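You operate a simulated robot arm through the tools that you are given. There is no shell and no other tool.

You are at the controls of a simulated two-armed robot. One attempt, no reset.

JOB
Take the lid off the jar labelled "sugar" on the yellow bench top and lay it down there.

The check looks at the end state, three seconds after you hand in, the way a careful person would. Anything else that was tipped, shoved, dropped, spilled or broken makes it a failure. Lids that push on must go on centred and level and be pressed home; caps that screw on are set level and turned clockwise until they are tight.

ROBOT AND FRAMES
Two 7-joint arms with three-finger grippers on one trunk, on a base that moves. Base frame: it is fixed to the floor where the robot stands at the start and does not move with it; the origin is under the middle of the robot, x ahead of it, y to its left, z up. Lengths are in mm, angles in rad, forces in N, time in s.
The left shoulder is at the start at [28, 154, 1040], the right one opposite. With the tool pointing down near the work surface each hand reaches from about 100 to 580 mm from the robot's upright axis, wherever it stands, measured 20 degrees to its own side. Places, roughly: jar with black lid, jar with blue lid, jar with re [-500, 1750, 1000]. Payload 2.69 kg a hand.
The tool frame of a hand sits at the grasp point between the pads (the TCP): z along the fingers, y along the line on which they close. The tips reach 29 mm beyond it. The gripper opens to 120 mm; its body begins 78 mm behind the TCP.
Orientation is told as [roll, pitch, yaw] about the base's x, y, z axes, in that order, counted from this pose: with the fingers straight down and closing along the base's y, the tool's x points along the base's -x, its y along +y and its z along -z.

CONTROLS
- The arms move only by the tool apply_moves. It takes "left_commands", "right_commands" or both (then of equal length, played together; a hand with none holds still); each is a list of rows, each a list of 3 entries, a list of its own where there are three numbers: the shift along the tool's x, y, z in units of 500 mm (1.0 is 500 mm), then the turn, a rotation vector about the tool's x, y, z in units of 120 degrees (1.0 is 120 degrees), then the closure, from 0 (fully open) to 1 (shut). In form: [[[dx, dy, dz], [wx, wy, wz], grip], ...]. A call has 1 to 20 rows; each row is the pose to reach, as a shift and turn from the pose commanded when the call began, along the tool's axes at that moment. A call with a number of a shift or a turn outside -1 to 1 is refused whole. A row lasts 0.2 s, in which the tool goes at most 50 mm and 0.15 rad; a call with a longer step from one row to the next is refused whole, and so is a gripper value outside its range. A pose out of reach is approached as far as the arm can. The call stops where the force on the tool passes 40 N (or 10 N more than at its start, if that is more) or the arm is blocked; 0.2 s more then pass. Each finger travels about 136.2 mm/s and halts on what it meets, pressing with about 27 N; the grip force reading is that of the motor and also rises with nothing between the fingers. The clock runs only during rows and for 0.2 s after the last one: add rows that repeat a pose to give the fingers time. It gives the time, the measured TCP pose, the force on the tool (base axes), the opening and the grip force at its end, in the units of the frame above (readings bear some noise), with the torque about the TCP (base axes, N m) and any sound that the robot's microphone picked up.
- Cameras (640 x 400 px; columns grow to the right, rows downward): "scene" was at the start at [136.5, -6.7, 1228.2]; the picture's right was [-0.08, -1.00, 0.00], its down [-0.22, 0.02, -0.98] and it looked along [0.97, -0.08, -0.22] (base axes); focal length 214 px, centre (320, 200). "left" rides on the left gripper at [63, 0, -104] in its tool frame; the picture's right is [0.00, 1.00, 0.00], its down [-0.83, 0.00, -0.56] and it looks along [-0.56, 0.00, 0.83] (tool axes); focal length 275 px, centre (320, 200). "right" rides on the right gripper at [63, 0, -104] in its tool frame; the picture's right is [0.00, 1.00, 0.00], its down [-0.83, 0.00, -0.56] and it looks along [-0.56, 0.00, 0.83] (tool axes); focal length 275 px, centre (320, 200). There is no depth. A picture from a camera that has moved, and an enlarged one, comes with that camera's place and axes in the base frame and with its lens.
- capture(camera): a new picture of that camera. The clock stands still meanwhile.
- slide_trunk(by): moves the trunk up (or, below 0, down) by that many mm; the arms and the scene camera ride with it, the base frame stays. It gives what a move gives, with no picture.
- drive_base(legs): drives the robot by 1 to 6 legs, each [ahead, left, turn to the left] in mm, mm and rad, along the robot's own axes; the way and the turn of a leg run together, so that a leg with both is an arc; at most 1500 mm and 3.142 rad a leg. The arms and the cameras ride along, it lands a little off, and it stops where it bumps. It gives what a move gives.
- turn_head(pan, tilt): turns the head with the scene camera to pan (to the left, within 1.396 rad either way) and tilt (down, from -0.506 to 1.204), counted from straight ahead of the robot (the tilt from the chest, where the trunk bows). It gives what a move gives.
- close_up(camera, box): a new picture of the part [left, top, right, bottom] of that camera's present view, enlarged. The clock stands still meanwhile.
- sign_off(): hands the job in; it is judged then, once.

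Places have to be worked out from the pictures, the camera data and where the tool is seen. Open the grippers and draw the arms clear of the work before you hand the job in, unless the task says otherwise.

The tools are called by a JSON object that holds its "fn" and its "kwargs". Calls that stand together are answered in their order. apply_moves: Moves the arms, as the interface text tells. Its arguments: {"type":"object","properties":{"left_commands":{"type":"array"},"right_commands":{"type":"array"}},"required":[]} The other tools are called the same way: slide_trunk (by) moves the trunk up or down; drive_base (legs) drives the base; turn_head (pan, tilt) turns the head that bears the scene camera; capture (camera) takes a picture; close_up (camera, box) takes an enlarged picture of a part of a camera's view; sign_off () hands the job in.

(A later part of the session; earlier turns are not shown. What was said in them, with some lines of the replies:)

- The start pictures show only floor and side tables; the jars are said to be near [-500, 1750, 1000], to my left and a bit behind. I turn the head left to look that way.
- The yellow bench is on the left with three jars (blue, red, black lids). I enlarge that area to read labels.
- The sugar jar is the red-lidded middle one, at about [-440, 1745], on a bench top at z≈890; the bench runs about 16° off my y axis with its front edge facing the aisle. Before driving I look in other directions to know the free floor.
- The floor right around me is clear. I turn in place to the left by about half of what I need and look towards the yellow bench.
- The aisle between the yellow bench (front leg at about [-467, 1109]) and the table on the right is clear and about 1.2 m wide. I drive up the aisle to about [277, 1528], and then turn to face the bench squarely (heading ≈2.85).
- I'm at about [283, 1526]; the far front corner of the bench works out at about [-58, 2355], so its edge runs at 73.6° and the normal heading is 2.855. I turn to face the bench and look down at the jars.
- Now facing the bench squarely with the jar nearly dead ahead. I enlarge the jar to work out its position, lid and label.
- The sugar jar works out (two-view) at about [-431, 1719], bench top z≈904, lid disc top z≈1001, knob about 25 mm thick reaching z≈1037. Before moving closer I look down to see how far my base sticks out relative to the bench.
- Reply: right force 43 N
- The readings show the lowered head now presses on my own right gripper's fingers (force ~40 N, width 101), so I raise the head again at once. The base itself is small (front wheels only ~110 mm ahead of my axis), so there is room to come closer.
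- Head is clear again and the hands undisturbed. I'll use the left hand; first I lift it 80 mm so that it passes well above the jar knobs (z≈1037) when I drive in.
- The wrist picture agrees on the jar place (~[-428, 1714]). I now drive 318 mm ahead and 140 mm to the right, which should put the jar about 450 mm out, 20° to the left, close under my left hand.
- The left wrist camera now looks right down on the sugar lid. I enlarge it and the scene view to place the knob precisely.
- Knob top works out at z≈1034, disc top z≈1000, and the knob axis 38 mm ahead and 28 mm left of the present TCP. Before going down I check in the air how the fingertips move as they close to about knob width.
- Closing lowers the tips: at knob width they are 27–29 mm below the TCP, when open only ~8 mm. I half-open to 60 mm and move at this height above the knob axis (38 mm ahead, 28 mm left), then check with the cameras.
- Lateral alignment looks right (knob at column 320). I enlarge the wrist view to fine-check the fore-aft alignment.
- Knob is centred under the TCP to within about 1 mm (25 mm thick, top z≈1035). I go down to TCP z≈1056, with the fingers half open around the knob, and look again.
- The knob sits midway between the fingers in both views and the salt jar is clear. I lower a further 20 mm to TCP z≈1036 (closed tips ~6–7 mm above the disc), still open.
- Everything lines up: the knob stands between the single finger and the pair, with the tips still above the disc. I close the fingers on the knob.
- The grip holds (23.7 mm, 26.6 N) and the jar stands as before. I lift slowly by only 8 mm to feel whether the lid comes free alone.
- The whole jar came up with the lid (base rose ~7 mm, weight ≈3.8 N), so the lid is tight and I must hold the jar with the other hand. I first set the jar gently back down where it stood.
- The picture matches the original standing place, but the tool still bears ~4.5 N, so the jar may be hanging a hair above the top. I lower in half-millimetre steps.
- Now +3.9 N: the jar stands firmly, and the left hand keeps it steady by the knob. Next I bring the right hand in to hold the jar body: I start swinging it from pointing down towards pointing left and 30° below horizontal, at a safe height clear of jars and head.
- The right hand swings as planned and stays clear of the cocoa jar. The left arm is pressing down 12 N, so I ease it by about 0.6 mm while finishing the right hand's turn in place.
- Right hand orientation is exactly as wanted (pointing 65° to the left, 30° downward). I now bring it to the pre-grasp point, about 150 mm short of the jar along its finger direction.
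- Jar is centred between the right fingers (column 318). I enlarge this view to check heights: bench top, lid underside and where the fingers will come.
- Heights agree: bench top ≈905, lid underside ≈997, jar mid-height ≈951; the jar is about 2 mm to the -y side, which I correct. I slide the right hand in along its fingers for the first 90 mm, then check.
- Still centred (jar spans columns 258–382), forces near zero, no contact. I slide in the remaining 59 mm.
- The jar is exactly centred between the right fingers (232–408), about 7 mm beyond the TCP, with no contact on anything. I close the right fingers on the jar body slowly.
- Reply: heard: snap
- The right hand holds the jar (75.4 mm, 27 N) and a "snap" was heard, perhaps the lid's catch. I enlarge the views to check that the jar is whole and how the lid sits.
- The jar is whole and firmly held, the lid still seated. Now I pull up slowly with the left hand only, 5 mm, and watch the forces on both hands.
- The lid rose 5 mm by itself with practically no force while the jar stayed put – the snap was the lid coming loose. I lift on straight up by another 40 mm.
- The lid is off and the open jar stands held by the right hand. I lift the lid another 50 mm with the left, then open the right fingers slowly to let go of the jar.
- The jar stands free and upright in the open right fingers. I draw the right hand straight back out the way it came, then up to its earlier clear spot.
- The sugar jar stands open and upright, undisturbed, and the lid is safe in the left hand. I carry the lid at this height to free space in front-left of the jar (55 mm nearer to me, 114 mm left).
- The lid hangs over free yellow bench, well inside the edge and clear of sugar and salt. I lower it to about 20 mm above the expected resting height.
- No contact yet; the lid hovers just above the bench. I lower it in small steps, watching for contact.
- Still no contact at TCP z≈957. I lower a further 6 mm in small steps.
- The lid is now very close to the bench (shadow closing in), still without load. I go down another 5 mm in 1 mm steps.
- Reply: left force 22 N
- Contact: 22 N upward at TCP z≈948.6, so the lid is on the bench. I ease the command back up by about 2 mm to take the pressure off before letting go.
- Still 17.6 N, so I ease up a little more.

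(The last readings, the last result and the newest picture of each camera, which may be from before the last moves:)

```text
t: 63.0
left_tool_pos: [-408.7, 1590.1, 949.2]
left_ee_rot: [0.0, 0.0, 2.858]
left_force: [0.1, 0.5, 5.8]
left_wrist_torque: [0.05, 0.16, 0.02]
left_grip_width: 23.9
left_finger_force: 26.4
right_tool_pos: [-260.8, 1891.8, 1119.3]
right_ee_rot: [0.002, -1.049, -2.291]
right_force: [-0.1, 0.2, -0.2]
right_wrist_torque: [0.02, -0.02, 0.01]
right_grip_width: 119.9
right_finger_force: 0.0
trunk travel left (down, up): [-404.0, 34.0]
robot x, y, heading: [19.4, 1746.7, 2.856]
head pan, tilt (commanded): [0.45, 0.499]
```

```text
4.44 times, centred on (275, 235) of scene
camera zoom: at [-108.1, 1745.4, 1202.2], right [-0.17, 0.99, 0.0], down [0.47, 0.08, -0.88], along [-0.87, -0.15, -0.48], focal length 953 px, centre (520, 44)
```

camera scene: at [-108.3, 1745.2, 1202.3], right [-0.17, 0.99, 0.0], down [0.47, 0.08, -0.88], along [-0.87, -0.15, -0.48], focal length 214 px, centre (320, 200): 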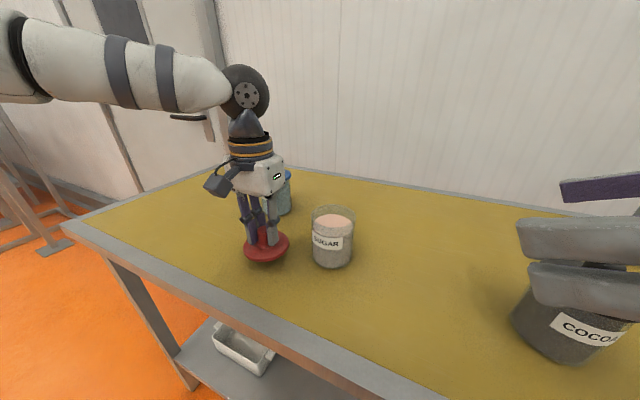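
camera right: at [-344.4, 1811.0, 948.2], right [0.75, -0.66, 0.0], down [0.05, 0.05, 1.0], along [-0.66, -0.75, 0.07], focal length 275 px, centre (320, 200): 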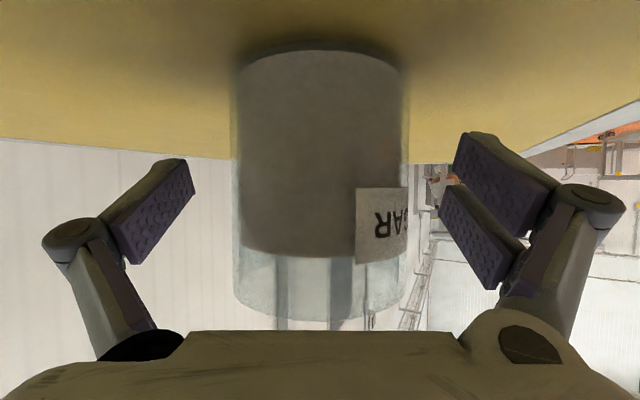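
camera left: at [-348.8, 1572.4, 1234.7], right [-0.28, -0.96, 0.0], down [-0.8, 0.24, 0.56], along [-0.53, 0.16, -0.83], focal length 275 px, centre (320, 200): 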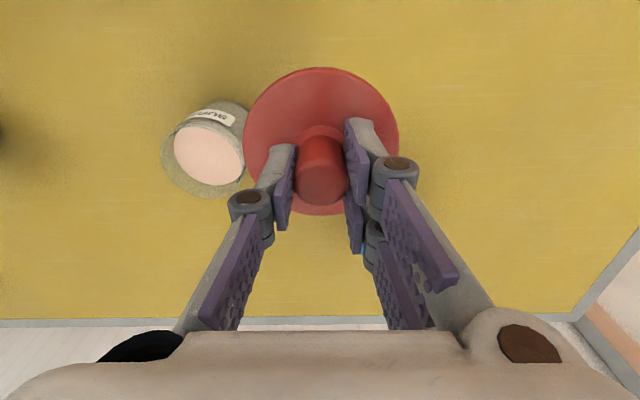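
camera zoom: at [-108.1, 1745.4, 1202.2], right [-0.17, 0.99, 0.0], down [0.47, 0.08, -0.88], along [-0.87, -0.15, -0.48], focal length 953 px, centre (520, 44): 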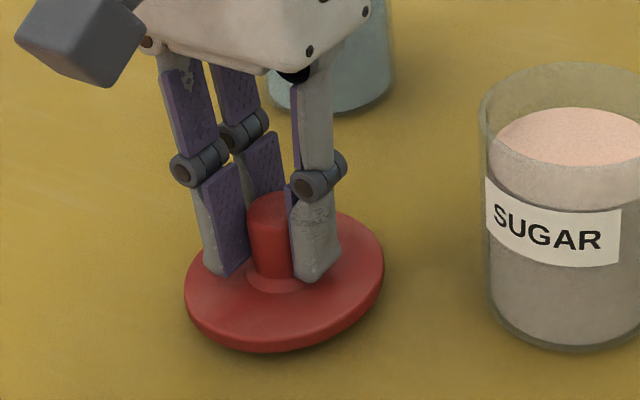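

Only 5.8 N now and the lid lies level on the bench. I open the left fingers slowly to about 60 mm.

{"fn": "apply_moves", "kwargs": {"left_commands": [[[0, 0, 0], [0, 0, 0], 0.8], [[0, 0, 0], [0, 0, 0], 0.77], [[0, 0, 0], [0, 0, 0], 0.72], [[0, 0, 0], [0, 0, 0], 0.65], [[0, 0, 0], [0, 0, 0], 0.58], [[0, 0, 0], [0, 0, 0], 0.5], [[0, 0, 0], [0, 0, 0], 0.5]]}}

{"fn": "close_up", "kwargs": {"camera": "scene", "box": [215, 190, 335, 280]}}

{"fn": "capture", "kwargs": {"camera": "left"}}

```text
t: 64.6
left_tool_pos: [-408.7, 1590.0, 949.3]
left_ee_rot: [-0.001, -0.003, 2.859]
left_force: [0.3, -0.7, 0.8]
left_wrist_torque: [0.02, -0.02, 0.01]
left_grip_width: 59.8
left_finger_force: 0.1
right_tool_pos: [-259.5, 1892.2, 1120.9]
right_ee_rot: [-0.001, -1.049, -2.291]
right_force: [-0.3, 0.4, 0.8]
right_wrist_torque: [-0.02, -0.03, 0.01]
right_grip_width: 120.0
right_finger_force: 0.1
trunk travel left (down, up): [-404.0, 34.0]
robot x, y, heading: [20.7, 1749.5, 2.861]
head pan, tilt (commanded): [0.45, 0.499]
```

```text
4.44 times, centred on (275, 235) of scene
camera zoom: at [-108.3, 1745.2, 1202.3], right [-0.17, 0.99, 0.0], down [0.47, 0.08, -0.88], along [-0.87, -0.15, -0.48], focal length 953 px, centre (520, 44)
```

zoom: 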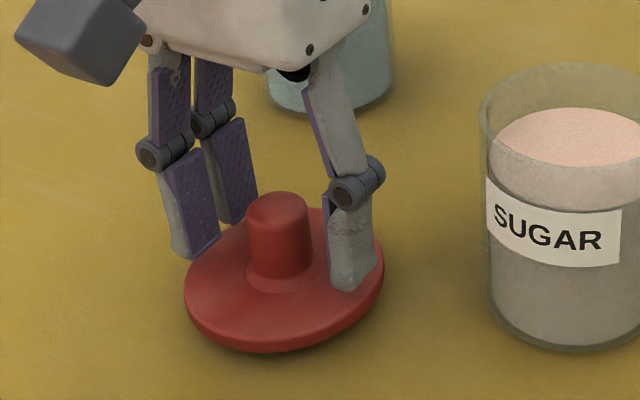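

```text
taken
camera left: at [-349.5, 1573.4, 1053.1], right [-0.28, -0.96, 0.0], down [-0.8, 0.24, 0.56], along [-0.53, 0.16, -0.83], focal length 275 px, centre (320, 200)
```

left: 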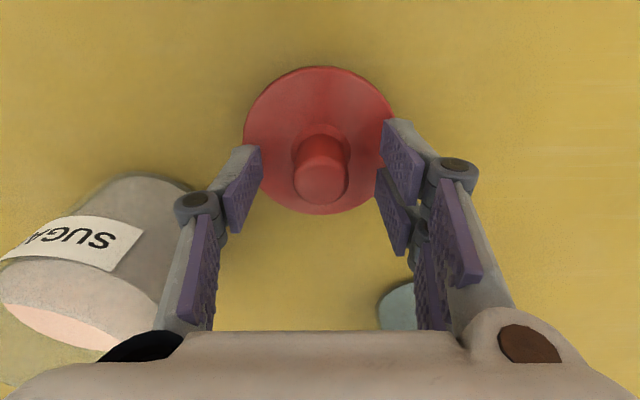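

The lid is released and lies level on the bench, knob up. I raise the left hand straight up, slowly at first, to z≈1170.

{"fn": "apply_moves", "kwargs": {"left_commands": [[[0, 0, -0.02], [0, 0, 0], 0.5], [[0, 0, -0.05], [0, 0, 0], 0.5], [[0, 0, -0.1], [0, 0, 0], 0.5], [[0, 0, -0.16], [0, 0, 0], 0.5], [[0, 0, -0.22], [0, 0, 0], 0.5], [[0, 0, -0.28], [0, 0, 0], 0.5], [[0, 0, -0.34], [0, 0, 0], 0.5], [[0, 0, -0.4], [0, 0, 0], 0.5], [[0, 0, -0.44], [0, 0, 0], 0.5], [[0, 0, -0.44], [0, 0, 0], 0.5]]}}

{"fn": "capture", "kwargs": {"camera": "scene"}}

{"fn": "capture", "kwargs": {"camera": "left"}}

```text
t: 66.8
left_tool_pos: [-408.4, 1590.5, 1167.9]
left_ee_rot: [-0.001, -0.004, 2.859]
left_force: [-0.1, 0.1, 0.2]
left_wrist_torque: [0.0, -0.02, 0.01]
left_grip_width: 59.9
left_finger_force: 0.1
right_tool_pos: [-259.4, 1892.6, 1120.0]
right_ee_rot: [0.0, -1.048, -2.291]
right_force: [-0.5, -0.1, 0.9]
right_wrist_torque: [-0.01, 0.01, -0.05]
right_grip_width: 119.9
right_finger_force: 0.1
trunk travel left (down, up): [-404.0, 34.0]
robot x, y, heading: [15.4, 1750.4, 2.857]
head pan, tilt (commanded): [0.45, 0.499]
```

```text
taken
camera scene: at [-108.3, 1745.1, 1202.3], right [-0.17, 0.99, 0.0], down [0.47, 0.08, -0.88], along [-0.87, -0.15, -0.48], focal length 214 px, centre (320, 200)
```

scene: 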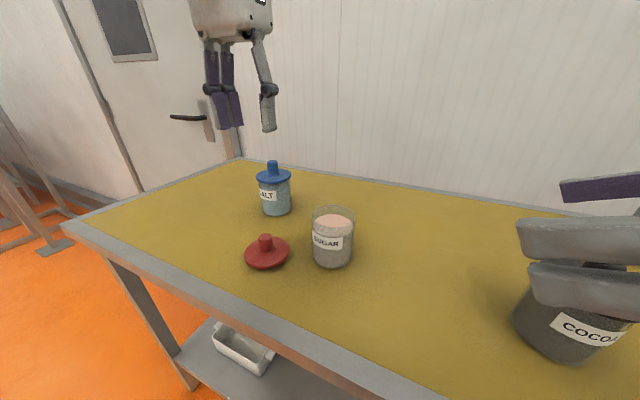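

```text
taken
camera left: at [-349.8, 1574.0, 1271.6], right [-0.28, -0.96, 0.0], down [-0.8, 0.24, 0.56], along [-0.53, 0.16, -0.83], focal length 275 px, centre (320, 200)
```

left: 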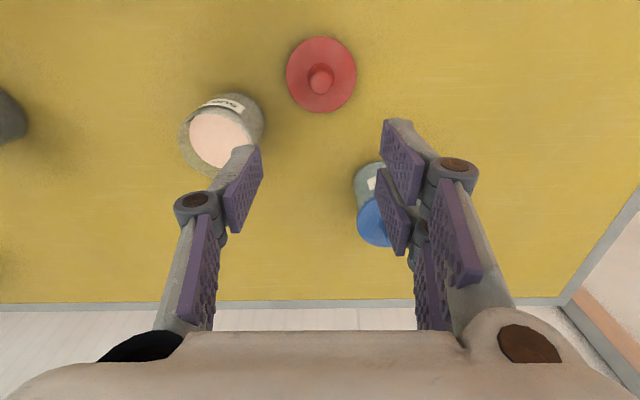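

The lid lies flat beside the open sugar jar; salt and cocoa jars stand where they were. I open the left gripper fully and then back the base away 300 mm so both arms are clear of the bench (all parts are above jar height).

{"fn": "apply_moves", "kwargs": {"left_commands": [[[0, 0, 0], [0, 0, 0], 0.2], [[0, 0, 0], [0, 0, 0], 0], [[0, 0, 0], [0, 0, 0], 0]]}}

{"fn": "drive_base", "kwargs": {"legs": [[-300, 0, 0]]}}

{"fn": "turn_head", "kwargs": {"pan": 0.1, "tilt": 0.45}}

{"fn": "capture", "kwargs": {"camera": "scene"}}

{"fn": "close_up", "kwargs": {"camera": "scene", "box": [160, 130, 400, 260]}}

```text
t: 67.6
left_tool_pos: [-407.9, 1591.2, 1168.6]
left_ee_rot: [0.001, -0.002, 2.86]
left_force: [-1.2, 0.2, -0.2]
left_wrist_torque: [0.02, -0.01, 0.0]
left_grip_width: 120.4
left_finger_force: 0.0
right_tool_pos: [-259.6, 1890.8, 1119.6]
right_ee_rot: [-0.001, -1.048, -2.29]
right_force: [-1.0, 0.5, -0.9]
right_wrist_torque: [0.03, 0.0, 0.0]
right_grip_width: 119.8
right_finger_force: 0.1
trunk travel left (down, up): [-404.0, 34.0]
robot x, y, heading: [20.2, 1747.1, 2.861]
head pan, tilt (commanded): [0.45, 0.499]
```

```text
t: 69.6
left_tool_pos: [-121.8, 1507.3, 1167.0]
left_ee_rot: [0.001, -0.001, 2.859]
left_force: [0.0, -0.2, 0.1]
left_wrist_torque: [0.01, 0.0, 0.0]
left_grip_width: 120.1
left_finger_force: 0.1
right_tool_pos: [30.6, 1807.7, 1121.2]
right_ee_rot: [0.001, -1.046, -2.291]
right_force: [0.5, 0.6, 0.3]
right_wrist_torque: [-0.01, 0.04, -0.04]
right_grip_width: 119.9
right_finger_force: 0.0
trunk travel left (down, up): [-404.0, 34.0]
robot x, y, heading: [304.5, 1664.5, 2.856]
head pan, tilt (commanded): [0.45, 0.499]
```

```text
t: 70.5
left_tool_pos: [-121.4, 1507.6, 1167.5]
left_ee_rot: [0.0, -0.003, 2.856]
left_force: [0.1, 0.3, -1.7]
left_wrist_torque: [0.0, -0.01, -0.01]
left_grip_width: 120.4
left_finger_force: 0.1
right_tool_pos: [28.3, 1808.7, 1120.4]
right_ee_rot: [-0.001, -1.048, -2.291]
right_force: [-0.6, 0.3, -0.6]
right_wrist_torque: [0.01, 0.01, 0.03]
right_grip_width: 120.0
right_finger_force: 0.1
trunk travel left (down, up): [-404.0, 34.0]
robot x, y, heading: [306.7, 1662.0, 2.854]
head pan, tilt (commanded): [0.099, 0.45]
```

```text
taken
camera scene: at [179.1, 1693.1, 1206.7], right [0.18, 0.98, 0.0], down [0.43, -0.08, -0.9], along [-0.89, 0.17, -0.44], focal length 214 px, centre (320, 200)
```

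scene: 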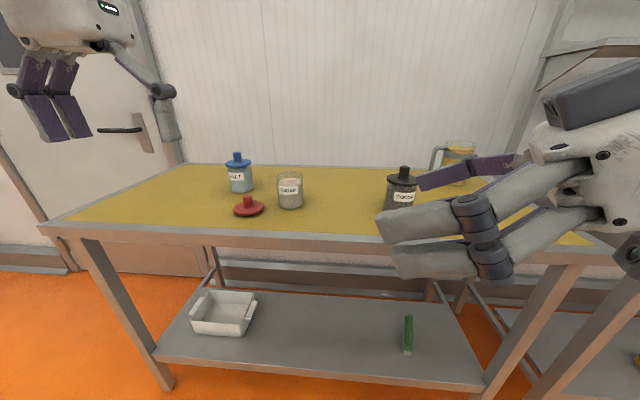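

```text
2.67 times, centred on (280, 195) of scene
camera zoom: at [179.1, 1693.1, 1206.7], right [0.18, 0.98, 0.0], down [0.43, -0.08, -0.9], along [-0.89, 0.17, -0.44], focal length 572 px, centre (427, 213)
```

zoom: 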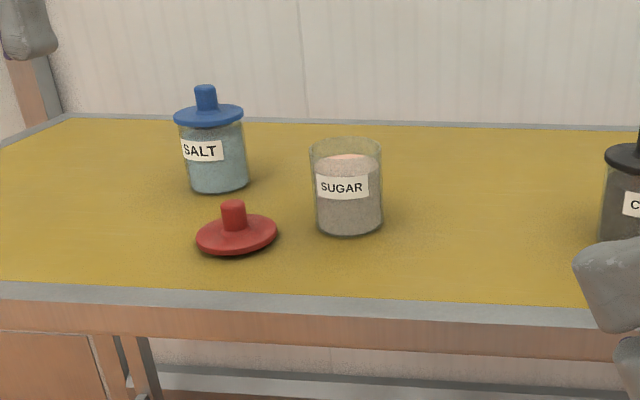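

The lid lies flat and at rest on the yellow bench, the sugar jar is open and upright, and the salt, cocoa and mug are untouched. Both hands are open and clear, so I hand the job in.

{"fn": "sign_off", "kwargs": {}}

```text
The job is handed in.
```

The lid is off the sugar jar and lies flat, knob up, on the yellow bench top about 130 mm to the front left of the jar. I have handed the job in; no verdict came back with it.

- **Lid:** It was tight. On the first pull the whole jar rose about 7 mm with it, so I set the jar back down. I then held the jar body with the right hand, heard a snap, and the lid lifted off with almost no force.
- **Jar:** It stands open and upright where it was, with nothing spilled that I could see.
- **Everything else:** The salt and cocoa jars and the mug look undisturbed in the last pictures.
- **Own contact:** While I looked down earlier, the head briefly pressed on my own right gripper. I raised it at once, and the readings went back to normal.

Both grippers are open, and the base has backed 300 mm away, so the arms are clear of the bench.
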